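You operate a simulated robot arm through the tools that you are given. There is no shell and no other tool.

You run a simulated robot arm. Do the job below in one go: nothing can be reset, and whatever is moved stays where it is left.

Task
Put things in order on the window side of the packing table. At the end: the white green banded tube stands where the yellow plug stood; the yellow plug from the window side of the packing table stands where the white drum stood; the white drum stands on top of the green peg; the silver bowl from the window side of the packing table is on the white carton (marked "STRIPS"); whatever was shut is shut again. Leave all else as you found it, and nothing knocked over.

It is judged by the outcome, as a careful person would: the job done as asked, and still so three seconds after it is handed in. It fails if anything else is knocked over, pushed out of place, dropped, spilled or broken.

Robot
A 7-joint arm with a two-finger gripper, fixed in place. Base frame: the origin is at the foot of the arm, x ahead of it, y to its left, z up; the work surface is at about z = 0.91. Readings come in m, degrees, newtons and seconds.
With the tool pointing down near the work surface it reaches from about 0.34 to 0.72 m from the base axis. Its first joint turns from -66.0 to 66.0 degrees. Payload 2.45 kg.
The tool frame sits at the grasp point between the pads (the TCP): z along the fingers, y along the line on which they close. The tips reach 0.026 m beyond it. The gripper opens to 0.096 m. The gripper's body begins 0.069 m behind the TCP.
Orientation is that of the tool frame in the base frame, as a unit quaternion [x, y, z, w]. With the fingers straight down and closing along the base's y, the tool's x points along the base's -x, its y along +y and its z along -z.

Tools
- The arm moves only by the tool jog_arm. Its argument "increments" is a list of rows, each an object (a shift or turn left out is 0, a gripper value left out holds the last) with "travel": the shift along the base's x, y, z in units of 300 mm (1.0 is 300 mm), a list of three; "turn": the turn, a rotation vector about the base's x, y, z in units of 180 degrees (1.0 is 180 degrees), a list of three; "hand": the closure, from 0 (fully open) to 1 (shut). In form: [{"travel": [x, y, z], "turn": [wx, wy, wz], "hand": hand}, ...]. A call has 1 to 20 rows; each row is the pose to reach, as a shift and turn from the pose commanded when the call began. A call with a number of a shift or a turn outside -1 to 1 is refused whole. Each row takes 0.2 s and may step no farther than 0.05 m and 8.6 degrees from the row before; otherwise, or with a gripper value out of range, the whole call is refused. A pose out of reach is approached as far as the arm can. The call stops where the force on the tool passes 40 N (or 10 N more than at its start, if that is more) or the arm is blocked; 0.2 s more then pass. The fingers move at their own pace and stop on an object; they squeeze with about 31 N. The grip force told is the motor's: it shows also when the fingers shut on nothing. Time passes only in rows, and 0.2 s behind the last, so rows that repeat a pose let the fingers close. The reply holds the time, the measured pose of the TCP, the force on the tool along the base axes, the opening and the grip force, in the units named above and with some noise, with the torque about the TCP (base axes, N m) and any sound that the robot's microphone picked up, and new pictures: "show" is both (left out), scene, wrist or none.
- Cameras (640 x 400 px; columns grow to the right, rows downward): "scene" is fixed at [0.1858, -0.4227, 1.4145]; the picture's right is [0.43, -0.90, 0.00], its down [-0.60, -0.29, -0.75] and it looks along [0.67, 0.32, -0.67] (base axes); focal length 214 px, centre (320, 200). "wrist" rides on the gripper at [0.082, 0.003, -0.098] in the tool frame; the picture's right is [-0.04, 1.00, 0.00], its down [-0.73, -0.03, -0.68] and it looks along [-0.68, -0.03, 0.73] (tool axes); focal length 256 px, centre (320, 200). There is no depth. A picture from a camera that has moved, and an enlarged one, comes with that camera's place and axes in the base frame and with its lens.
- close_up(camera, box): a new picture of the part [left, top, right, bottom] of that camera's present view, enlarged. No time passes.
- sign_off(): hands the job in; it is judged then, once.

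Places have to be worked out from the pictures, the camera data and where the tool is seen. Open the gripper and draw the arm clear of the work before you hand the job in, unless the task says otherwise.

The tools are called after "Request:" as a command line: name --argument value ..., lists and objects as JSON in quotes. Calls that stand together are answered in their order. jog_arm: Moves the arm, as the interface text tells. Its arguments: {"type":"object","properties":{"increments":{"type":"array"},"show":{"type":"string","enum":["both","scene","wrist","none"]}},"required":["increments"]} The other tools are called the same way: close_up (camera, box) takes an enlarged picture of a part of a camera's view; sign_off () hands the job in.

At the start:

```text
time_s: 0.0
tool_pos: [0.3672, -0.291, 1.2772]
tool_rot: [0.0, 1.0, 0.0, -0.001]
contact_force: [0.5, 0.1, -0.7]
ft_torque: [0.0, -0.01, 0.03]
opening: 0.0958
grip_force: 0.1
```

scene: 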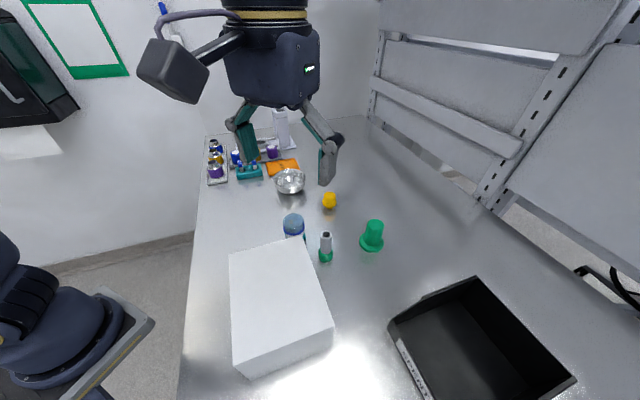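
wrist: 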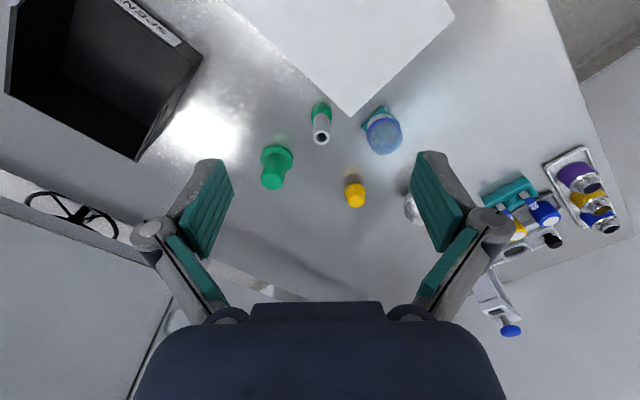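

The pictures show the bench with a white box, a blue-capped drum, a white/green tube, a yellow plug, a green peg and a silver bowl. I start by enlarging the views to identify the objects.

Request:
close_up --camera "scene" --box '[220, 150, 420, 275]'

Request:
close_up --camera "scene" --box '[190, 90, 350, 190]'

Request:
close_up --camera "wrist" --box '[240, 80, 440, 225]'

Request:
close_up --camera "wrist" --box '[440, 120, 640, 345]'

Request:
close_up --camera "scene" --box '[200, 220, 400, 400]'

```text
3.20 times, centred on (320, 212) of scene
camera zoom: at [0.1858, -0.4227, 1.4145], right [0.43, -0.9, 0.0], down [-0.6, -0.29, -0.75], along [0.67, 0.32, -0.67], focal length 686 px, centre (320, 160)
```

zoom: 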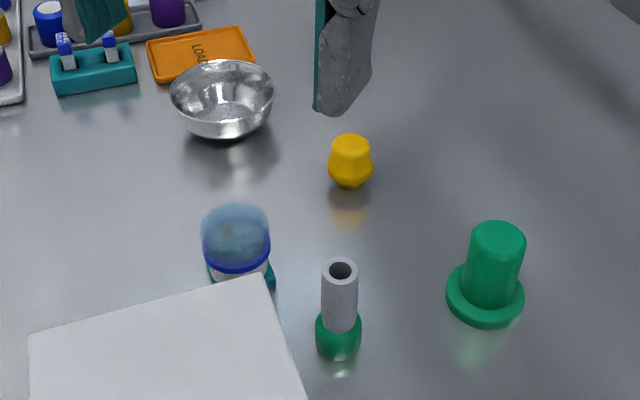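

```text
4.00 times, centred on (270, 140) of scene
camera zoom: at [0.1858, -0.4227, 1.4145], right [0.43, -0.9, 0.0], down [-0.6, -0.29, -0.75], along [0.67, 0.32, -0.67], focal length 858 px, centre (520, 440)
```

zoom: 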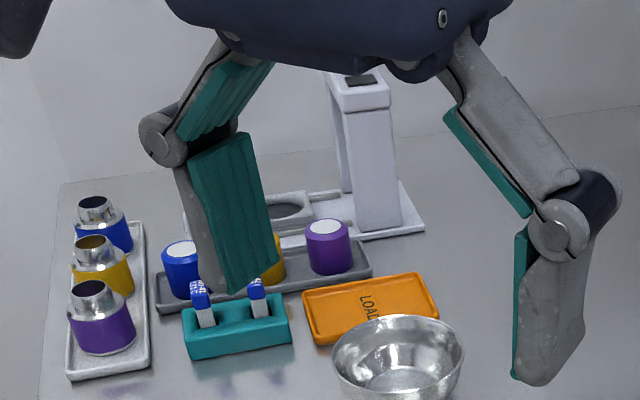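

```text
2.76 times, centred on (340, 152) of wrist
camera zoom: at [0.2846, -0.2878, 1.3761], right [0.04, 1.0, 0.0], down [0.73, -0.03, 0.68], along [0.68, -0.03, -0.73], focal length 706 px, centre (265, 331)
```

zoom: 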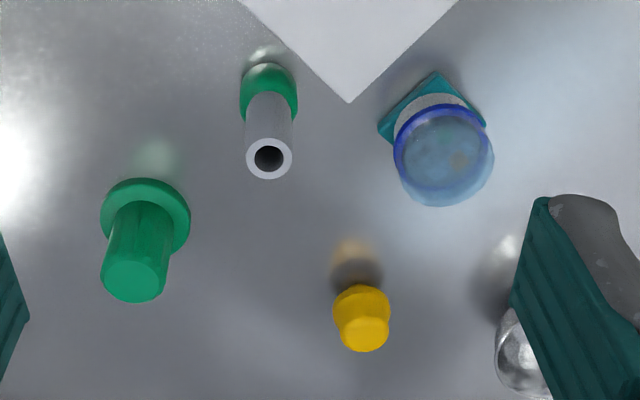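

```text
1.78 times, centred on (540, 232) of wrist
camera zoom: at [0.2846, -0.2878, 1.3761], right [0.04, 1.0, 0.0], down [0.73, -0.03, 0.68], along [0.68, -0.03, -0.73], focal length 455 px, centre (-71, 142)
```

zoom: 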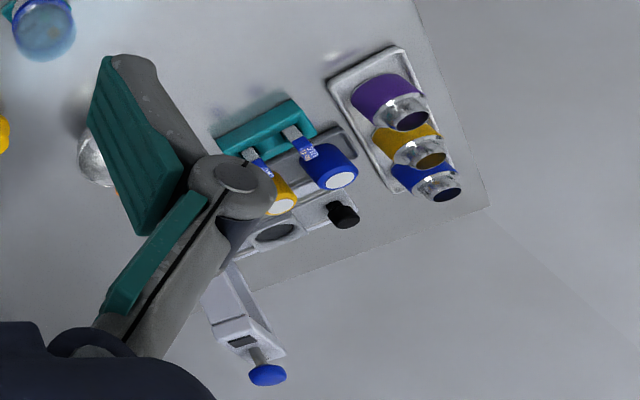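

```text
2.22 times, centred on (300, 310) of scene
camera zoom: at [0.1858, -0.4227, 1.4145], right [0.43, -0.9, 0.0], down [-0.6, -0.29, -0.75], along [0.67, 0.32, -0.67], focal length 477 px, centre (364, -44)
```

zoom: 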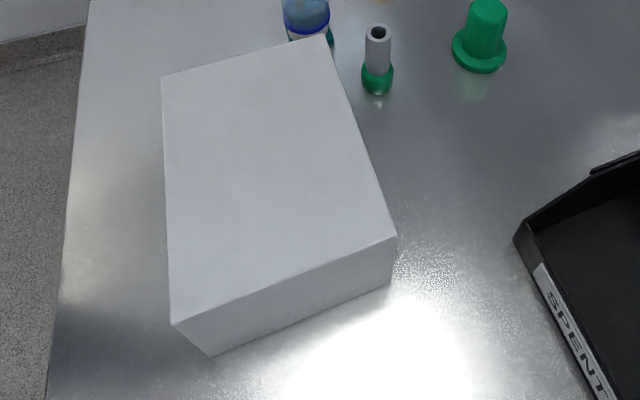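

The scene and wrist views agree on these positions:
- Yellow plug about (0.675, -0.224)
- Green peg about (0.59, -0.396)
- Tube about (0.497, -0.295)
- Domed drum about (0.52, -0.18)
- White carton top about z 1.03, centred on (0.32, -0.27)

I'll move closer, staying high, to look at the domed drum.

Request:
jog_arm --increments '[{"travel": [0.03, 0.08, -0.08]}, {"travel": [0.06, 0.16, -0.16]}, {"travel": [0.09, 0.24, -0.26]}, {"travel": [0.12, 0.32, -0.36]}, {"travel": [0.13, 0.37, -0.45]}]' --show "both"

```text
time_s: 1.2
tool_pos: [0.405, -0.1804, 1.1418]
tool_rot: [0.001, 1.0, 0.0, 0.0]
contact_force: [0.2, -0.3, -0.2]
ft_torque: [0.04, -0.01, -0.04]
opening: 0.0959
grip_force: 0.1
camera wrist: at [0.3229, -0.1766, 1.2389], right [0.04, 1.0, 0.0], down [0.73, -0.03, 0.68], along [0.68, -0.03, -0.73], focal length 256 px, centre (320, 200)
```

scene: 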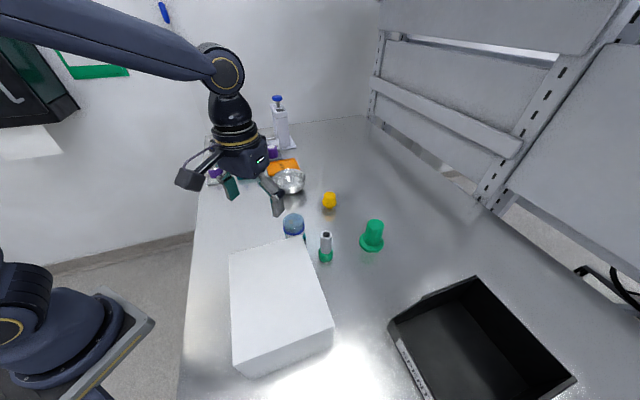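
wrist: 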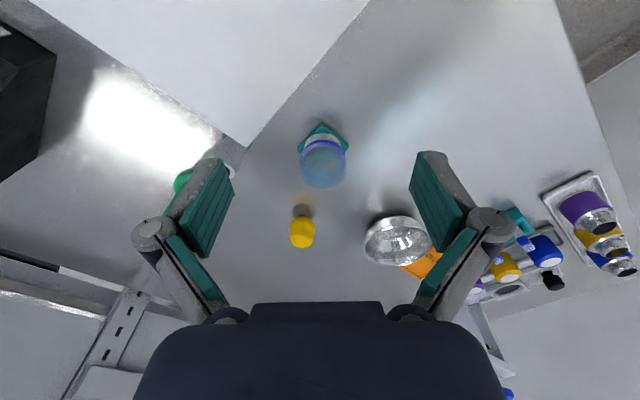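

The dome is directly ahead of the wrist camera now. I'll enlarge the drum area and the items around it.

Request:
close_up --camera "wrist" --box '[270, 100, 370, 200]'

Request:
close_up --camera "wrist" --box '[340, 160, 640, 360]'

Request:
close_up --camera "scene" --box '[190, 80, 330, 190]'

Request:
close_up --camera "scene" --box '[260, 190, 360, 270]'

```text
4.00 times, centred on (320, 150) of wrist
camera zoom: at [0.3229, -0.1766, 1.2389], right [0.04, 1.0, 0.0], down [0.73, -0.03, 0.68], along [0.68, -0.03, -0.73], focal length 1024 px, centre (320, 400)
```

zoom: 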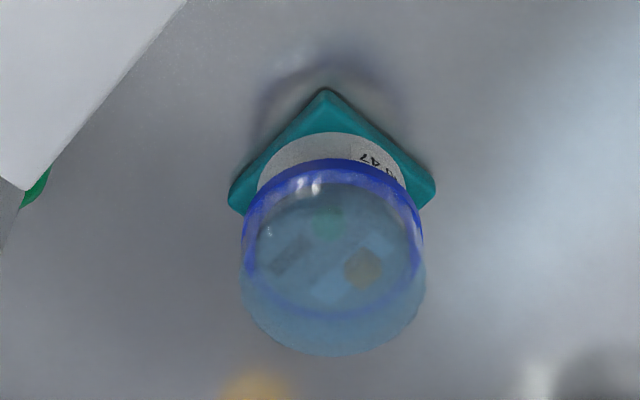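

```text
2.00 times, centred on (490, 260) of wrist
camera zoom: at [0.3229, -0.1766, 1.2389], right [0.04, 1.0, 0.0], down [0.73, -0.03, 0.68], along [0.68, -0.03, -0.73], focal length 512 px, centre (-20, 80)
```

zoom: 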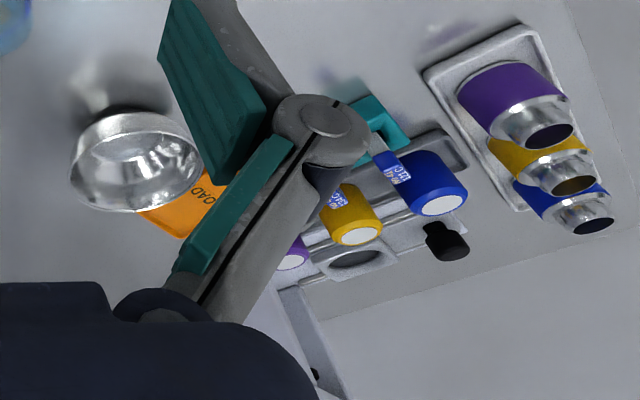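

```text
3.64 times, centred on (260, 135) of scene
camera zoom: at [0.1858, -0.4227, 1.4145], right [0.43, -0.9, 0.0], down [-0.6, -0.29, -0.75], along [0.67, 0.32, -0.67], focal length 780 px, centre (538, 436)
```

zoom: 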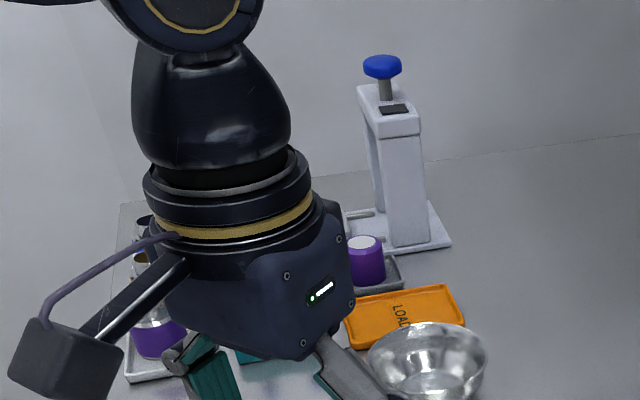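

```text
5.00 times, centred on (310, 230) of scene
camera zoom: at [0.1858, -0.4227, 1.4145], right [0.43, -0.9, 0.0], down [-0.6, -0.29, -0.75], along [0.67, 0.32, -0.67], focal length 1072 px, centre (370, 50)
```

zoom: 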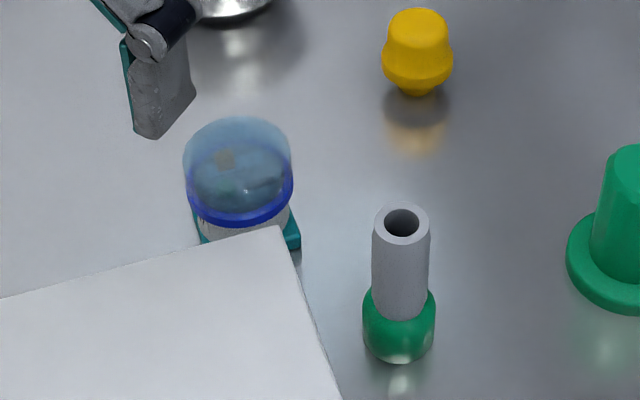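

The drum is a white, labelled jar with a translucent blue lid, standing on a teal mat centred near (0.522, -0.181). I'll swing round to its left side for a lower view to learn how the lid and body fit together.

Request:
jog_arm --increments '[{"travel": [0.019, 0.047, 0.0], "turn": [0, 0, -0.0411]}, {"travel": [0.038, 0.094, 0.0], "turn": [0, 0, -0.0822]}, {"travel": [0.057, 0.141, -0.03], "turn": [0, 0, -0.1233]}, {"travel": [0.076, 0.188, -0.07], "turn": [0, 0, -0.1644]}, {"travel": [0.095, 0.235, -0.11], "turn": [0, 0, -0.2055]}, {"travel": [0.114, 0.282, -0.15], "turn": [0, 0, -0.2466]}, {"travel": [0.133, 0.327, -0.2], "turn": [0, 0, -0.2878]}]' --show "both"

```text
time_s: 2.8
tool_pos: [0.4451, -0.0822, 1.0817]
tool_rot: [0.438, 0.899, 0.0, 0.0]
contact_force: [0.1, -0.6, 0.4]
ft_torque: [-0.02, 0.01, 0.01]
opening: 0.0961
grip_force: 0.0
camera wrist: at [0.3969, -0.0157, 1.1807], right [0.81, 0.59, 0.0], down [0.43, -0.6, 0.68], along [0.4, -0.55, -0.73], focal length 256 px, centre (320, 200)
```

scene: 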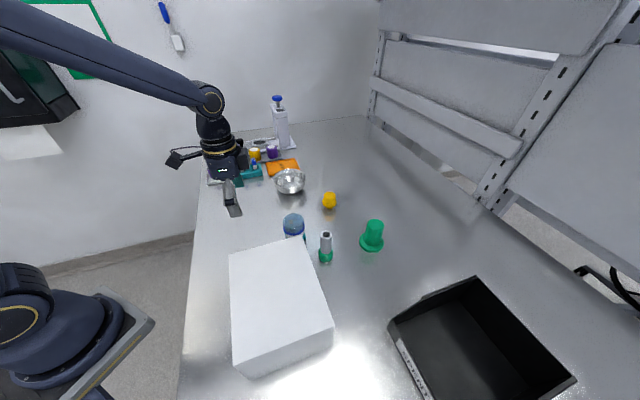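
wrist: 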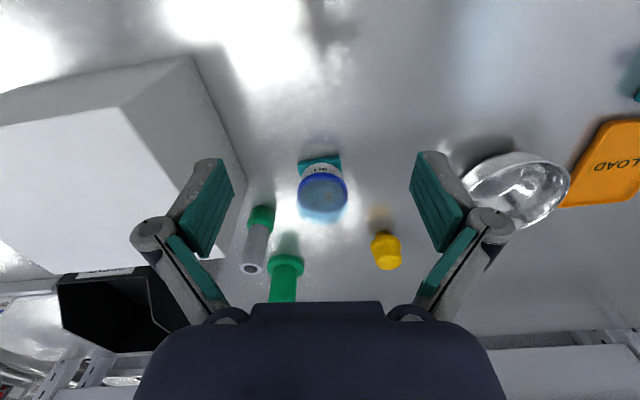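

The camera is on the left side of the drum now. I'll pitch the view up and drop slightly for a more side-on look.

Request:
jog_arm --increments '[{"travel": [0, 0.01, 0.0], "turn": [-0.03, -0.024, 0]}, {"travel": [0, 0.02, -0.06], "turn": [-0.06, -0.047, 0]}, {"travel": [0, 0.03, -0.12], "turn": [-0.0873, -0.0687, 0]}]' --show "wrist"

Request:
close_up --camera "wrist" --box '[270, 60, 390, 160]'

```text
time_s: 3.6
tool_pos: [0.4456, -0.0716, 1.0483]
tool_rot: [0.431, 0.886, -0.076, 0.157]
contact_force: [-0.1, -0.5, -0.2]
ft_torque: [-0.01, 0.01, -0.01]
opening: 0.0962
grip_force: 0.1
camera wrist: at [0.3791, 0.0163, 1.1122], right [0.81, 0.59, 0.01], down [0.26, -0.38, 0.89], along [0.53, -0.71, -0.46], focal length 256 px, centre (320, 200)
```

wrist: 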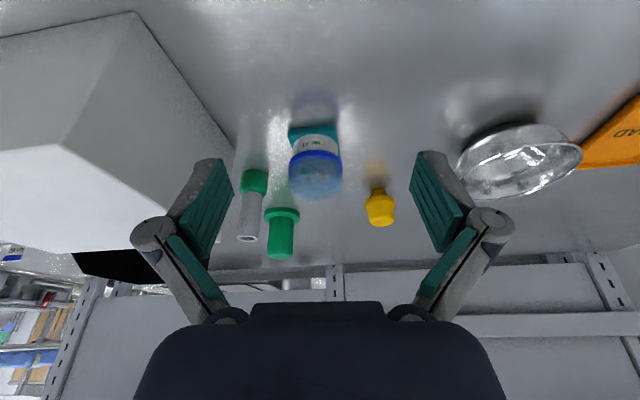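

```text
4.00 times, centred on (330, 110) of wrist
camera zoom: at [0.3791, 0.0163, 1.1122], right [0.81, 0.59, 0.01], down [0.26, -0.38, 0.89], along [0.53, -0.71, -0.46], focal length 1024 px, centre (280, 560)
```

zoom: 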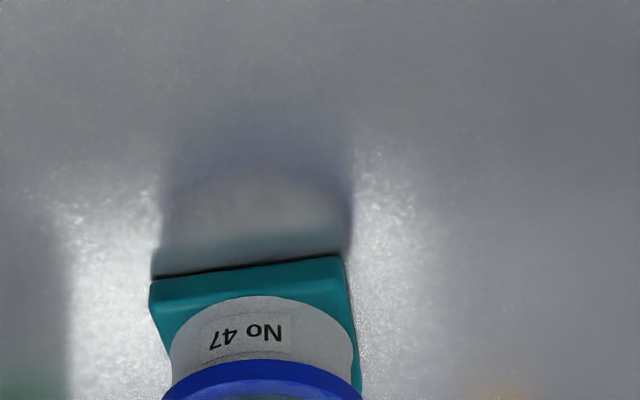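

The jar stands upright on the teal block. I'll enlarge it correctly framed.

Request:
close_up --camera "wrist" --box '[265, 110, 365, 210]'

Request:
close_up --camera "wrist" --box '[225, 150, 425, 270]'

Request:
close_up --camera "wrist" --box '[0, 0, 240, 260]'

Request:
close_up --camera "wrist" --box '[440, 90, 640, 215]'

Request:
close_up --camera "wrist" --box '[0, 230, 160, 400]'

```text
4.00 times, centred on (315, 160) of wrist
camera zoom: at [0.3791, 0.0163, 1.1122], right [0.81, 0.59, 0.01], down [0.26, -0.38, 0.89], along [0.53, -0.71, -0.46], focal length 1024 px, centre (340, 360)
```

zoom: 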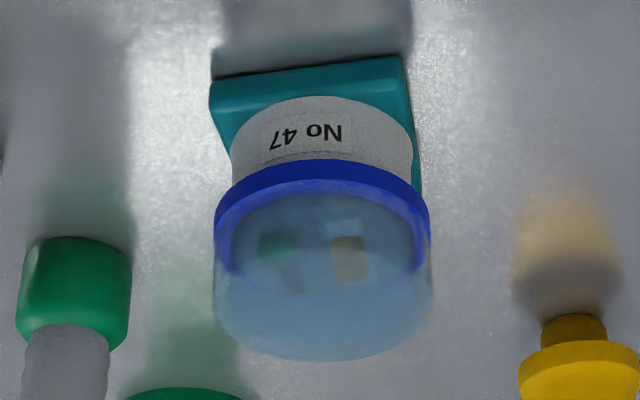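

```text
3.20 times, centred on (325, 210) of wrist
camera zoom: at [0.3791, 0.0163, 1.1122], right [0.81, 0.59, 0.01], down [0.26, -0.38, 0.89], along [0.53, -0.71, -0.46], focal length 819 px, centre (304, 168)
```

zoom: 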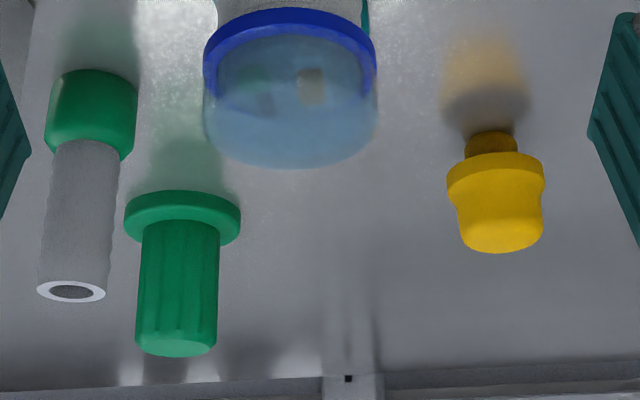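

```text
1.54 times, centred on (120, 130) of wrist
camera zoom: at [0.3791, 0.0163, 1.1122], right [0.81, 0.59, 0.01], down [0.26, -0.38, 0.89], along [0.53, -0.71, -0.46], focal length 394 px, centre (628, 308)
```

zoom: 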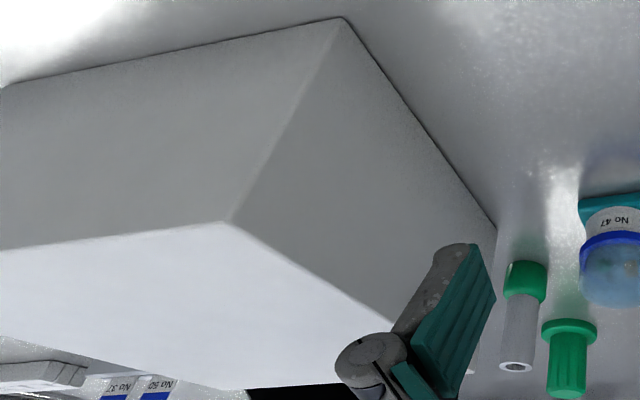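

```text
3.20 times, centred on (540, 152) of wrist
camera zoom: at [0.3791, 0.0163, 1.1122], right [0.81, 0.59, 0.01], down [0.26, -0.38, 0.89], along [0.53, -0.71, -0.46], focal length 819 px, centre (-384, 352)
```

zoom: 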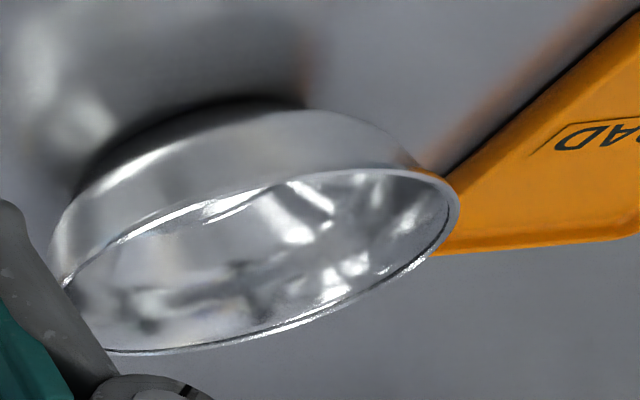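

```text
2.35 times, centred on (80, 315) of wrist
camera zoom: at [0.3791, 0.0163, 1.1122], right [0.81, 0.59, 0.01], down [0.26, -0.38, 0.89], along [0.53, -0.71, -0.46], focal length 602 px, centre (885, -71)
```

zoom: 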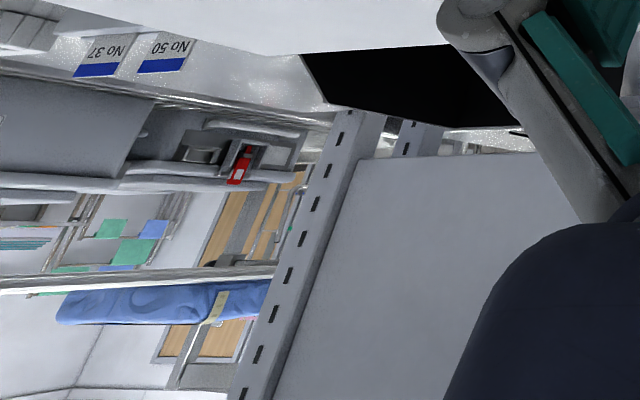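

The jar body is about 0.053 m wide and exposed from z≈0.919 to 0.937. The lid with its blue rim is about 0.062 m wide, with its top at z≈0.971. The carton faces seen so far are blank, so I'll rise and level out, then swing around to check its hidden side for the "STRIPS" mark.

Request:
jog_arm --increments '[{"travel": [0, 0.0, 0.12], "turn": [0.03, 0.024, 0]}, {"travel": [0, 0.0, 0.24], "turn": [0.06, 0.047, 0]}, {"travel": [0, 0.0, 0.36], "turn": [0.0873, 0.0687, 0]}, {"travel": [0, 0.0, 0.45], "turn": [0.0873, 0.0687, 0]}]' --show "none"

```text
time_s: 4.6
tool_pos: [0.445, -0.0726, 1.1833]
tool_rot: [0.436, 0.9, 0.001, -0.001]
contact_force: [0.1, -0.4, 0.0]
ft_torque: [0.0, 0.0, -0.03]
opening: 0.0958
grip_force: 0.0
```

Level again at z≈1.18. Now I yaw the wrist to look toward +y while moving over to the carton's far side.

Request:
jog_arm --increments '[{"travel": [0, -0.05, 0], "turn": [0, 0, 0.0438]}, {"travel": [0, -0.1, 0], "turn": [0, 0, 0.0876]}, {"travel": [0, -0.15, 0], "turn": [0, 0, 0.1314]}, {"travel": [0, -0.2, 0], "turn": [0, 0, 0.1752]}, {"travel": [0, -0.26, 0], "turn": [0, 0, 0.219]}, {"travel": [0, -0.32, 0], "turn": [0, 0, 0.2628]}, {"travel": [0, -0.38, 0], "turn": [0, 0, 0.3066]}, {"travel": [0, -0.44, 0], "turn": [0, 0, 0.3504]}, {"travel": [0, -0.5, 0], "turn": [0, 0, 0.3942]}, {"travel": [0, -0.56, 0], "turn": [0, 0, 0.438]}, {"travel": [0, -0.62, 0], "turn": [0, 0, 0.4818]}, {"travel": [0, -0.68, 0], "turn": [0, 0, 0.5256]}, {"travel": [0, -0.74, 0], "turn": [0, 0, 0.5694]}, {"travel": [0, -0.8, 0], "turn": [0, 0, 0.6132]}, {"travel": [0, -0.86, 0], "turn": [0, 0, 0.657]}, {"travel": [0, -0.92, 0], "turn": [0, 0, 0.7008]}, {"travel": [0, -0.98, 0], "turn": [0, 0, 0.7446]}, {"travel": [0, -1.0, 0], "turn": [0, 0, 0.7884]}]' --show "both"

```text
time_s: 8.4
tool_pos: [0.4458, -0.3727, 1.1811]
tool_rot: [0.71, -0.704, 0.0, 0.0]
contact_force: [0.3, 0.1, 0.8]
ft_torque: [-0.01, 0.0, -0.03]
opening: 0.096
grip_force: 0.0
camera wrist: at [0.4424, -0.4547, 1.28], right [-1.0, 0.03, 0.0], down [0.03, 0.73, 0.68], along [0.02, 0.68, -0.73], focal length 256 px, centre (320, 200)
```

scene: 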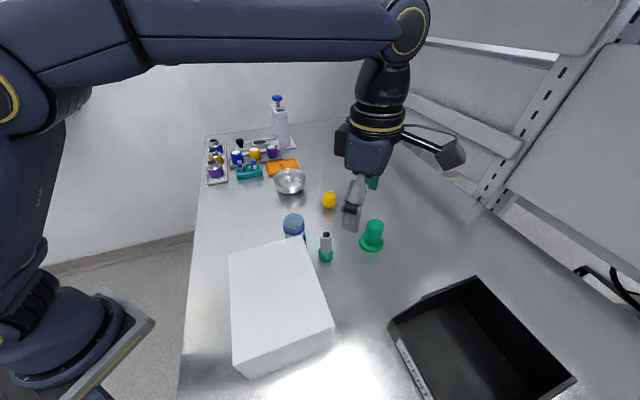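
wrist: 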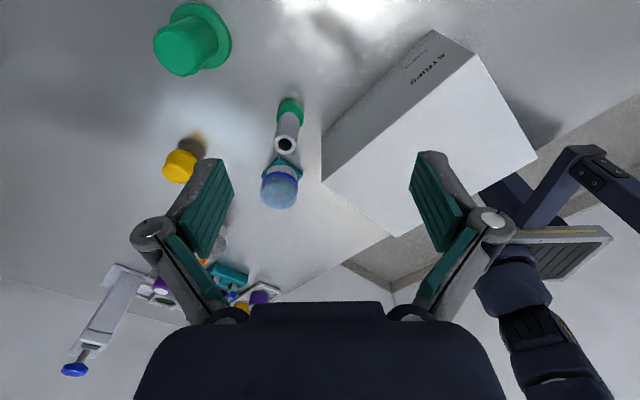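

The hidden face reads "STRIPS", so this is the right carton. From this second viewpoint I'll zoom in to triangulate the objects more accurately.

Request:
close_up --camera "wrist" --box '[140, 0, 340, 125]'

Request:
close_up --camera "wrist" --box '[230, 90, 330, 215]'

Request:
close_up --camera "wrist" --box '[310, 10, 550, 250]'

Request:
close_up --camera "scene" --box '[300, 180, 400, 270]'

```text
3.20 times, centred on (240, 62) of wrist
camera zoom: at [0.4424, -0.4547, 1.28], right [-1.0, 0.03, 0.0], down [0.03, 0.73, 0.68], along [0.02, 0.68, -0.73], focal length 819 px, centre (576, 640)
```

zoom: 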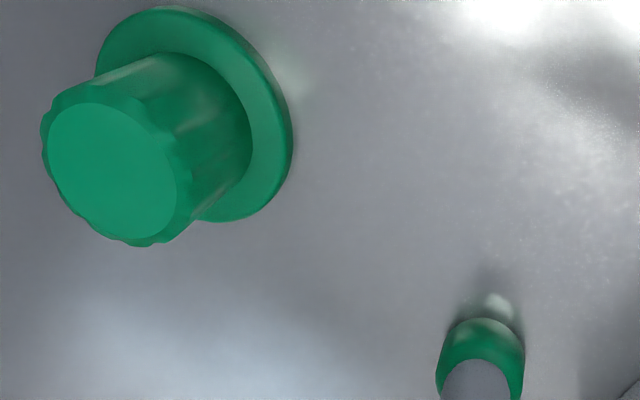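

```text
3.20 times, centred on (280, 152) of wrist
camera zoom: at [0.4424, -0.4547, 1.28], right [-1.0, 0.03, 0.0], down [0.03, 0.73, 0.68], along [0.02, 0.68, -0.73], focal length 819 px, centre (448, 352)
```

zoom: 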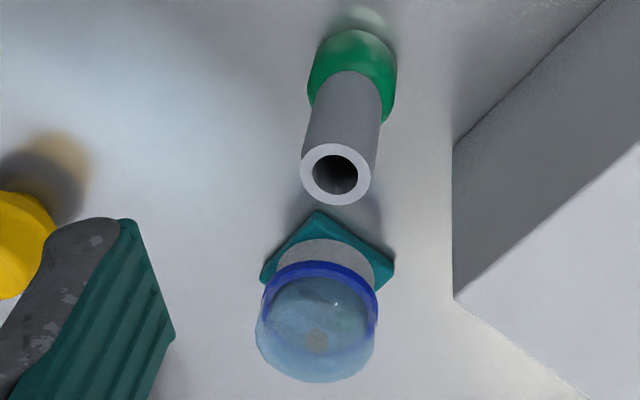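

```text
1.67 times, centred on (430, 130) of wrist
camera zoom: at [0.4424, -0.4547, 1.28], right [-1.0, 0.03, 0.0], down [0.03, 0.73, 0.68], along [0.02, 0.68, -0.73], focal length 427 px, centre (137, 317)
```

zoom: 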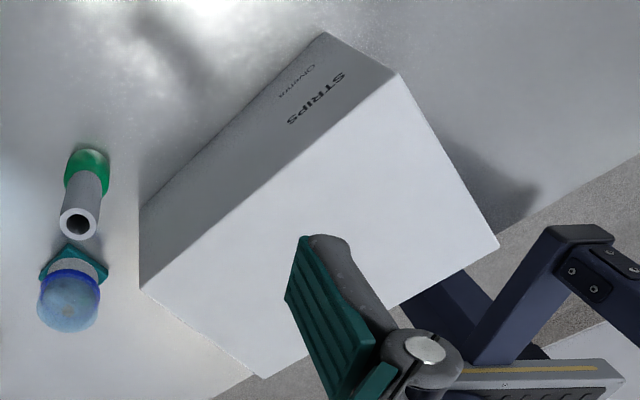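

```text
4.44 times, centred on (350, 225) of scene
camera zoom: at [0.1858, -0.4227, 1.4145], right [0.43, -0.9, 0.0], down [-0.6, -0.29, -0.75], along [0.67, 0.32, -0.67], focal length 953 px, centre (187, 89)
```

zoom: 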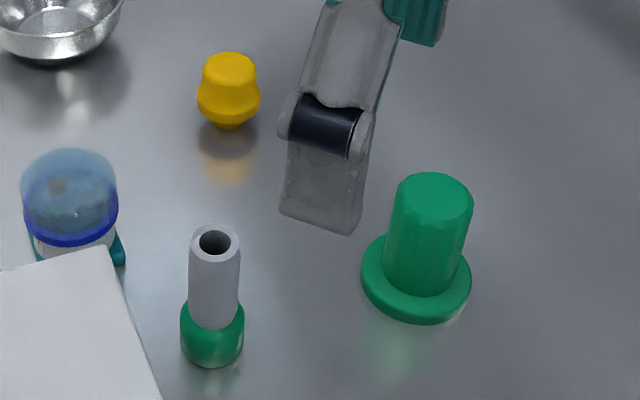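

The measurements agree: drum (0.518, -0.181), peg (0.588, -0.393) with top z≈0.993, tube (0.489, -0.294) with top z≈1.006. For the drum I want the camera away from the carton, so I turn the tool to face -y with the fingers closing along x, and stop above and left of the drum.

Request:
jog_arm --increments '[{"travel": [0.012, 0.049, 0], "turn": [0, 0, -0.0472]}, {"travel": [0.024, 0.098, 0], "turn": [0, 0, -0.0944]}, {"travel": [0.036, 0.147, 0], "turn": [0, 0, -0.1416]}, {"travel": [0.048, 0.196, 0], "turn": [0, 0, -0.1888]}, {"travel": [0.06, 0.245, 0], "turn": [0, 0, -0.236]}, {"travel": [0.072, 0.294, 0], "turn": [0, 0, -0.2832]}, {"travel": [0.084, 0.343, 0], "turn": [0, 0, -0.3304]}, {"travel": [0.096, 0.392, 0], "turn": [0, 0, -0.3776]}, {"travel": [0.108, 0.441, 0], "turn": [0, 0, -0.4248]}, {"travel": [0.12, 0.49, 0], "turn": [0, 0, -0.472]}, {"travel": [0.132, 0.539, 0], "turn": [0, 0, -0.5192]}, {"travel": [0.144, 0.588, 0], "turn": [0, 0, -0.5664]}, {"travel": [0.156, 0.637, 0], "turn": [0, 0, -0.6136]}, {"travel": [0.168, 0.686, 0], "turn": [0, 0, -0.6608]}, {"travel": [0.18, 0.735, 0], "turn": [0, 0, -0.708]}, {"travel": [0.192, 0.784, 0], "turn": [0, 0, -0.7552]}, {"travel": [0.204, 0.833, 0], "turn": [0, 0, -0.8024]}, {"travel": [0.216, 0.882, 0], "turn": [0, 0, -0.8496]}, {"travel": [0.228, 0.931, 0], "turn": [0, 0, -0.8968]}, {"travel": [0.24, 0.976, 0], "turn": [0, 0, -0.944]}]' --show "none"

```text
time_s: 12.6
tool_pos: [0.5185, -0.079, 1.1823]
tool_rot: [0.643, 0.766, 0.0, 0.001]
contact_force: [0.2, -0.1, 0.4]
ft_torque: [-0.04, 0.03, 0.01]
opening: 0.096
grip_force: 0.0
```

Yaw is now -80°. I turn the last 10°, drop to about z 1.10 and look at the drum head-on.

Request:
jog_arm --increments '[{"travel": [0, 0, -0.13], "turn": [0, 0, -0.028]}, {"travel": [0, 0, -0.26], "turn": [0, 0, -0.056]}]' --show "both"

Request:
close_up --camera "wrist" --box '[260, 100, 380, 220]'

```text
time_s: 13.2
tool_pos: [0.5168, -0.0811, 1.1009]
tool_rot: [0.706, 0.709, 0.0, 0.0]
contact_force: [-0.2, 0.1, 0.2]
ft_torque: [0.0, 0.04, 0.03]
opening: 0.0961
grip_force: 0.1
camera wrist: at [0.5199, 0.0007, 1.1995], right [1.0, -0.04, 0.0], down [-0.03, -0.73, 0.68], along [-0.03, -0.68, -0.73], focal length 256 px, centre (320, 200)
```

scene: 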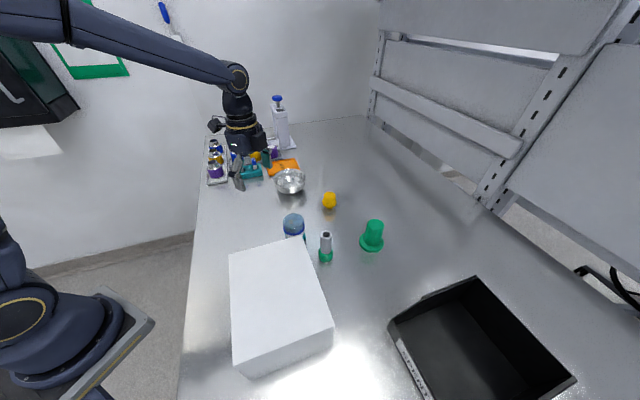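
wrist: 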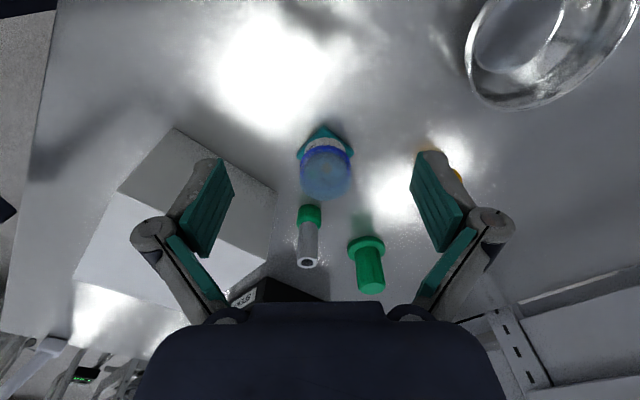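

```text
3.33 times, centred on (320, 160) of wrist
camera zoom: at [0.5199, 0.0007, 1.1995], right [1.0, -0.04, 0.0], down [-0.03, -0.73, 0.68], along [-0.03, -0.68, -0.73], focal length 853 px, centre (320, 333)
```

zoom: 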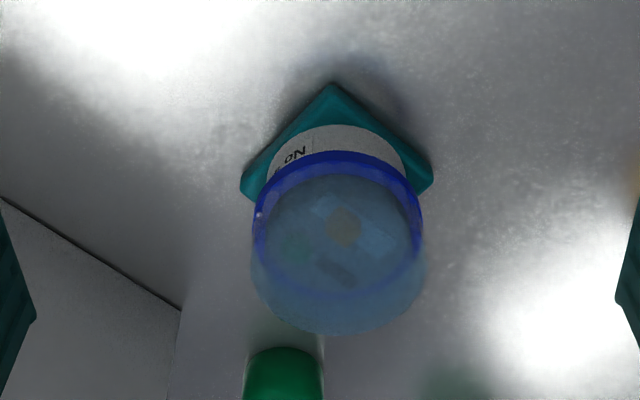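

The new view confirms the drum centre at about (0.518, -0.181), lid top z≈0.972. I move over it and descend to TCP z≈0.968, fingers open on either side of the lid, then look before gripping.

Request:
jog_arm --increments '[{"travel": [0, -0.12, -0.06]}, {"travel": [0, -0.24, -0.12]}, {"travel": [0, -0.337, -0.2]}, {"travel": [0, -0.337, -0.3]}, {"travel": [0, -0.337, -0.38]}, {"travel": [0, -0.337, -0.45]}, {"travel": [0, -0.337, -0.45]}]' --show "both"

Request:
close_up --camera "scene" --box '[230, 150, 370, 270]'

Request:
close_up --camera "wrist" --box '[180, 120, 460, 320]'

```text
time_s: 14.8
tool_pos: [0.5179, -0.1805, 0.9686]
tool_rot: [0.706, 0.708, 0.001, 0.0]
contact_force: [0.8, -0.5, 0.1]
ft_torque: [0.02, -0.02, 0.0]
opening: 0.0962
grip_force: 0.1
camera wrist: at [0.5199, -0.1, 1.0661], right [1.0, -0.04, 0.0], down [-0.03, -0.73, 0.68], along [-0.03, -0.68, -0.73], focal length 256 px, centre (320, 200)
```

scene: 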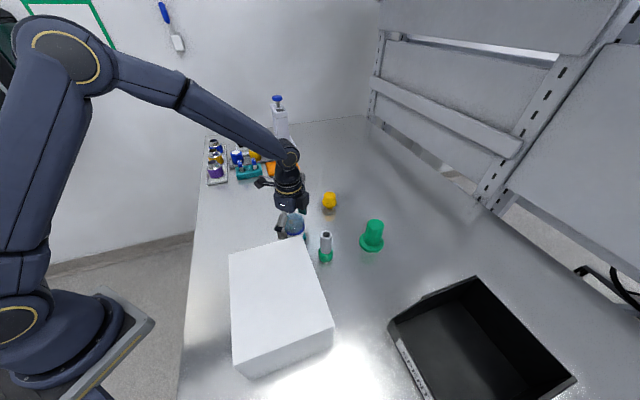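
wrist: 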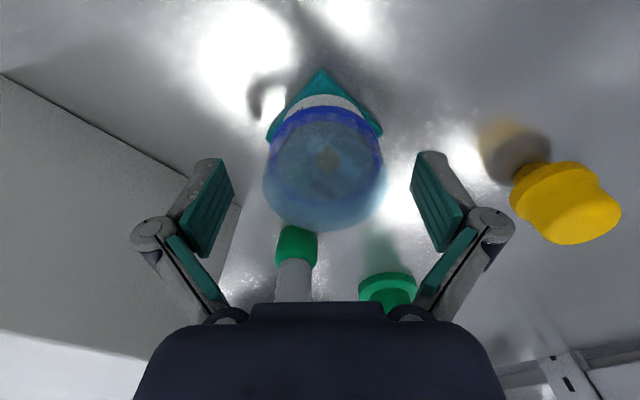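

```text
3.33 times, centred on (300, 210) of scene
camera zoom: at [0.1858, -0.4227, 1.4145], right [0.43, -0.9, 0.0], down [-0.6, -0.29, -0.75], along [0.67, 0.32, -0.67], focal length 715 px, centre (387, 167)
```

zoom: 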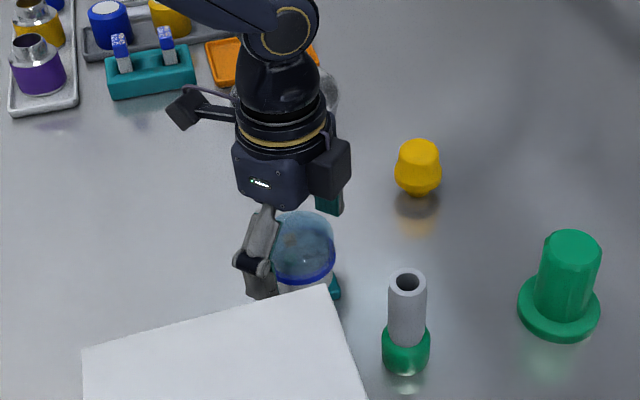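

```text
2.00 times, centred on (320, 220) of wrist
camera zoom: at [0.5199, -0.1, 1.0661], right [1.0, -0.04, 0.0], down [-0.03, -0.73, 0.68], along [-0.03, -0.68, -0.73], focal length 512 px, centre (320, 160)
```

zoom: 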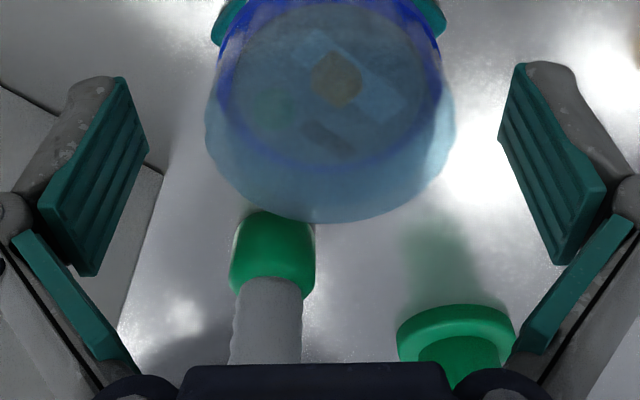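

The fingers straddle the lid symmetrically, and small loose contents show through it. I close on the lid and lift only a few millimetres to see whether the body comes with it.

Request:
jog_arm --increments '[{"travel": [0, 0, 0], "hand": 1}, {"travel": [0, 0, 0], "hand": 1}, {"travel": [0, 0, 0], "hand": 1}, {"travel": [0, 0, 0], "hand": 1}, {"travel": [0, 0, 0], "hand": 1}]' --show "wrist"

Request:
jog_arm --increments '[{"travel": [0, 0, 0.01]}, {"travel": [0, 0, 0.02]}, {"travel": [0, 0, 0.03]}]' --show "both"

Request:
close_up --camera "wrist" --box '[240, 50, 410, 240]'

Request:
close_up --camera "scene" --box '[260, 190, 340, 250]'

```text
time_s: 16.0
tool_pos: [0.5178, -0.1816, 0.9682]
tool_rot: [0.706, 0.708, 0.001, 0.001]
contact_force: [2.0, -1.4, 3.0]
ft_torque: [-0.01, -0.1, 0.0]
opening: 0.0591
grip_force: 30.6
camera wrist: at [0.5201, -0.0999, 1.0667], right [1.0, -0.04, 0.0], down [-0.03, -0.73, 0.68], along [-0.02, -0.68, -0.73], focal length 256 px, centre (320, 200)
```

wrist: 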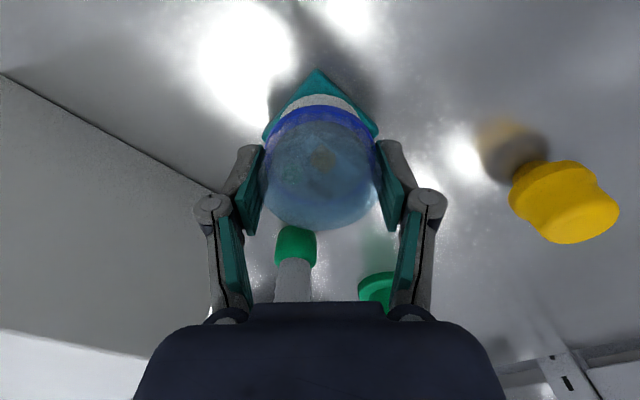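

```text
time_s: 16.8
tool_pos: [0.518, -0.1811, 0.9781]
tool_rot: [0.706, 0.708, 0.0, 0.0]
contact_force: [-0.1, -0.6, -1.9]
ft_torque: [0.02, 0.03, 0.02]
opening: 0.0591
grip_force: 31.4
camera wrist: at [0.5202, -0.0997, 1.0766], right [1.0, -0.04, 0.0], down [-0.03, -0.73, 0.68], along [-0.03, -0.68, -0.73], focal length 256 px, centre (320, 200)
```

scene: 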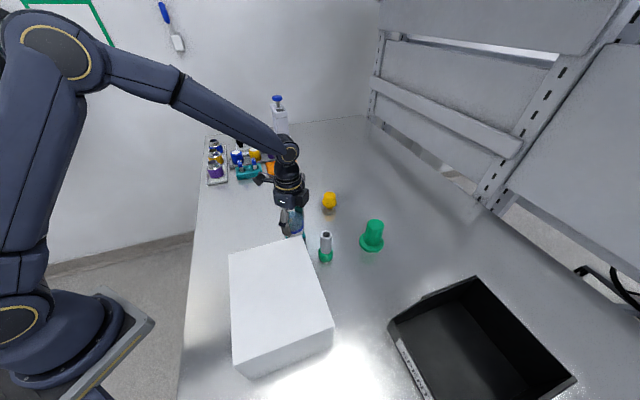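
wrist: 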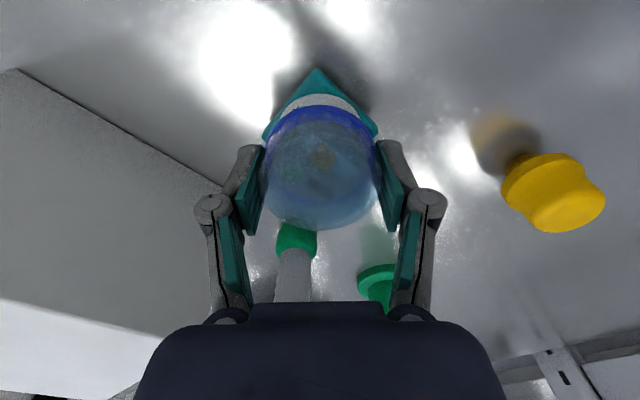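

```text
2.11 times, centred on (325, 145) of wrist
camera zoom: at [0.5202, -0.0997, 1.0766], right [1.0, -0.04, 0.0], down [-0.03, -0.73, 0.68], along [-0.03, -0.68, -0.73], focal length 539 px, centre (310, 316)
```

zoom: 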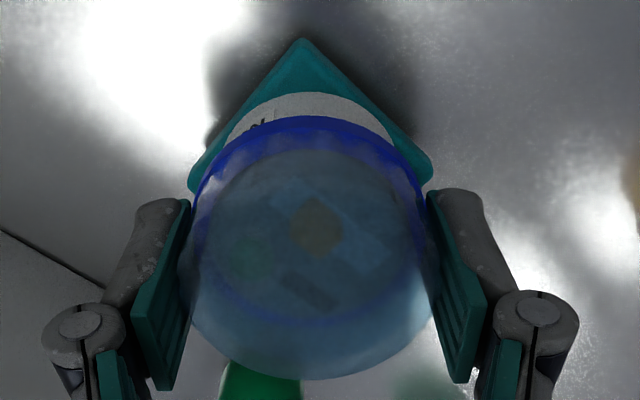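

```text
6.67 times, centred on (300, 220) of scene
camera zoom: at [0.1858, -0.4227, 1.4145], right [0.43, -0.9, 0.0], down [-0.6, -0.29, -0.75], along [0.67, 0.32, -0.67], focal length 1430 px, centre (453, 67)
```

zoom: 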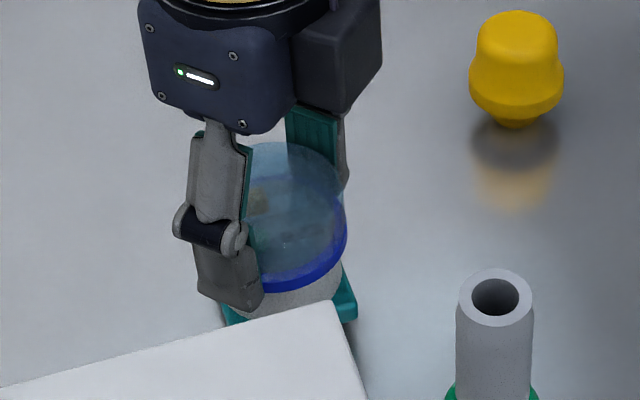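

The lid, body and teal foot all rose together: they look unchanged in the wrist view while the plug shifted by parallax. The drum is one lidded unit with a square foot, standing directly on the table. I'll raise it further, slowly, and confirm it hangs together.

Request:
jog_arm --increments '[{"travel": [0, 0, 0.03]}, {"travel": [0, 0, 0.07]}, {"travel": [0, 0, 0.11]}, {"travel": [0, 0, 0.16]}, {"travel": [0, 0, 0.22]}, {"travel": [0, 0, 0.28]}, {"travel": [0, 0, 0.34]}, {"travel": [0, 0, 0.4]}]' --show "both"

Request:
close_up --camera "scene" --box '[250, 150, 350, 250]'

Request:
close_up --camera "wrist" --box '[240, 50, 410, 240]'

```text
time_s: 18.6
tool_pos: [0.516, -0.1804, 1.0989]
tool_rot: [0.707, 0.708, 0.0, 0.001]
contact_force: [-0.9, 0.0, -2.3]
ft_torque: [0.01, -0.03, 0.0]
opening: 0.059
grip_force: 31.1
camera wrist: at [0.5192, -0.0998, 1.1963], right [1.0, -0.04, 0.0], down [-0.03, -0.73, 0.68], along [-0.03, -0.68, -0.73], focal length 256 px, centre (320, 200)
```

scene: 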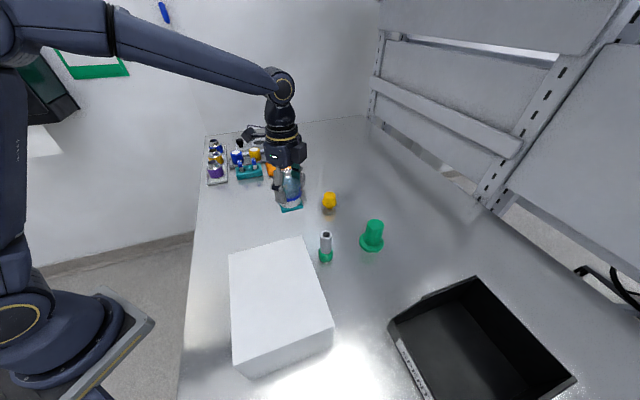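
wrist: 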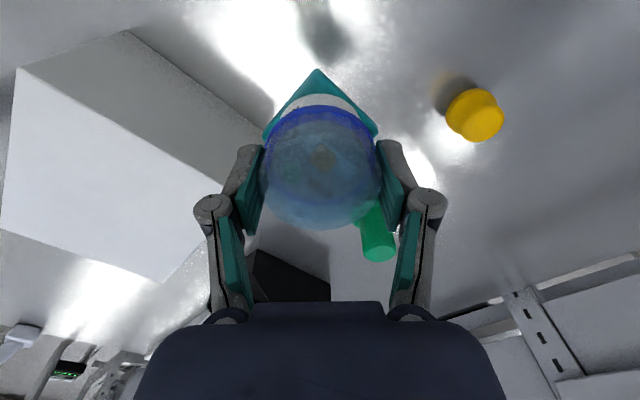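

```text
4.00 times, centred on (300, 200) of scene
camera zoom: at [0.1858, -0.4227, 1.4145], right [0.43, -0.9, 0.0], down [-0.6, -0.29, -0.75], along [0.67, 0.32, -0.67], focal length 858 px, centre (400, 200)
```

zoom: 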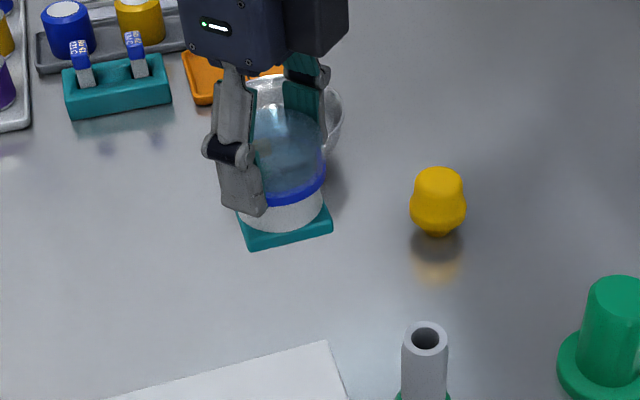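

```text
2.11 times, centred on (325, 145) of wrist
camera zoom: at [0.5192, -0.0998, 1.1963], right [1.0, -0.04, 0.0], down [-0.03, -0.73, 0.68], along [-0.03, -0.68, -0.73], focal length 539 px, centre (310, 316)
```

zoom: 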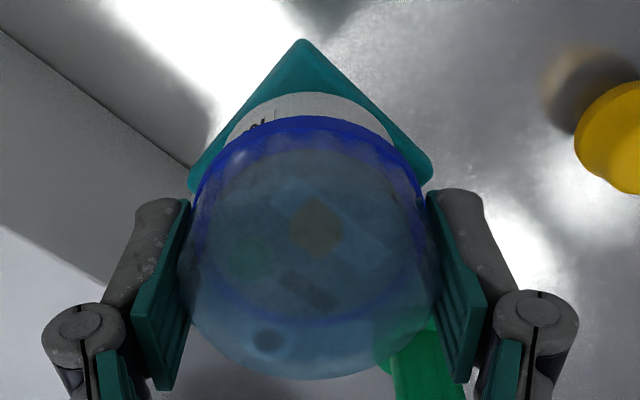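

The whole drum is held intact with its lid on, and its foot bottom is about 0.058 m below the TCP. I now carry it level to above the green peg at (0.588, -0.393).

Request:
jog_arm --increments '[{"travel": [0.01, -0.03, 0.03]}, {"travel": [0.03, -0.09, 0.06]}, {"travel": [0.055, -0.165, 0.06]}, {"travel": [0.08, -0.24, 0.06]}, {"travel": [0.105, -0.315, 0.06]}, {"travel": [0.13, -0.39, 0.06]}, {"travel": [0.155, -0.465, 0.06]}, {"travel": [0.18, -0.54, 0.06]}, {"travel": [0.205, -0.615, 0.06]}, {"travel": [0.222, -0.67, 0.06]}, {"travel": [0.233, -0.706, 0.06]}, {"travel": [0.233, -0.706, 0.06]}]' --show "both"

Request:
close_up --camera "scene" --box '[310, 150, 430, 270]'

Request:
close_up --camera "wrist" --box '[220, 30, 440, 250]'

```text
time_s: 21.2
tool_pos: [0.5695, -0.3714, 1.1098]
tool_rot: [0.706, 0.709, 0.0, 0.0]
contact_force: [-0.1, 0.2, -1.9]
ft_torque: [-0.03, 0.01, -0.02]
opening: 0.0592
grip_force: 31.4
out of reach, approached as far as the arm can: row 9, 10, 11, 12
camera wrist: at [0.5718, -0.2897, 1.2076], right [1.0, -0.04, 0.0], down [-0.03, -0.73, 0.68], along [-0.03, -0.68, -0.73], focal length 256 px, centre (320, 200)
```

scene: 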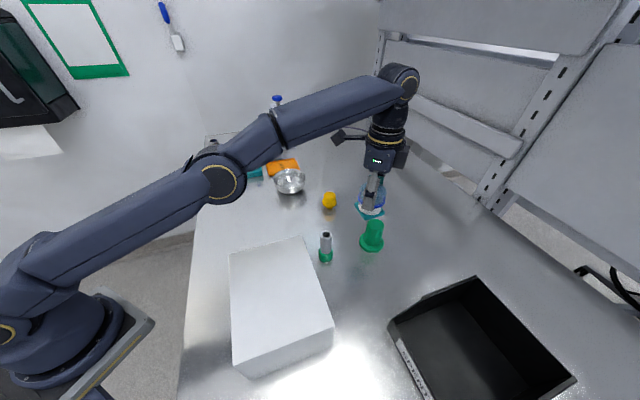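
wrist: 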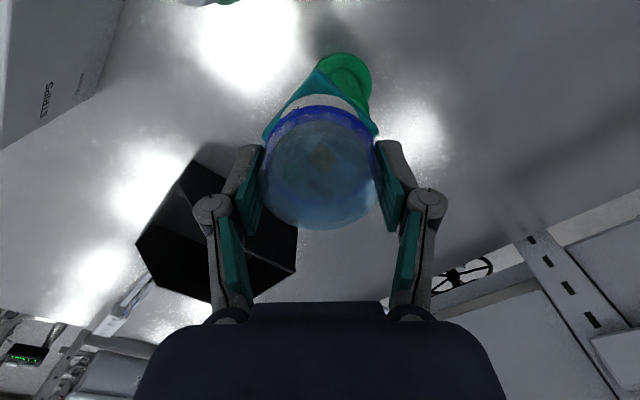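

```text
3.33 times, centred on (370, 210) of scene
camera zoom: at [0.1858, -0.4227, 1.4145], right [0.43, -0.9, 0.0], down [-0.6, -0.29, -0.75], along [0.67, 0.32, -0.67], focal length 715 px, centre (153, 167)
```

zoom: 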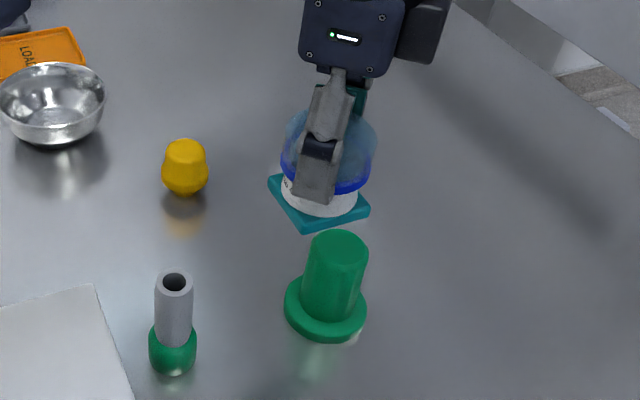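

```text
1.82 times, centred on (330, 140) of wrist
camera zoom: at [0.5718, -0.2897, 1.2076], right [1.0, -0.04, 0.0], down [-0.03, -0.73, 0.68], along [-0.03, -0.68, -0.73], focal length 465 px, centre (302, 309)
```

zoom: 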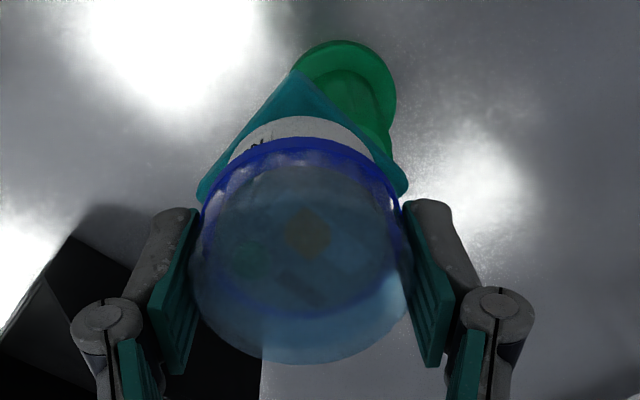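

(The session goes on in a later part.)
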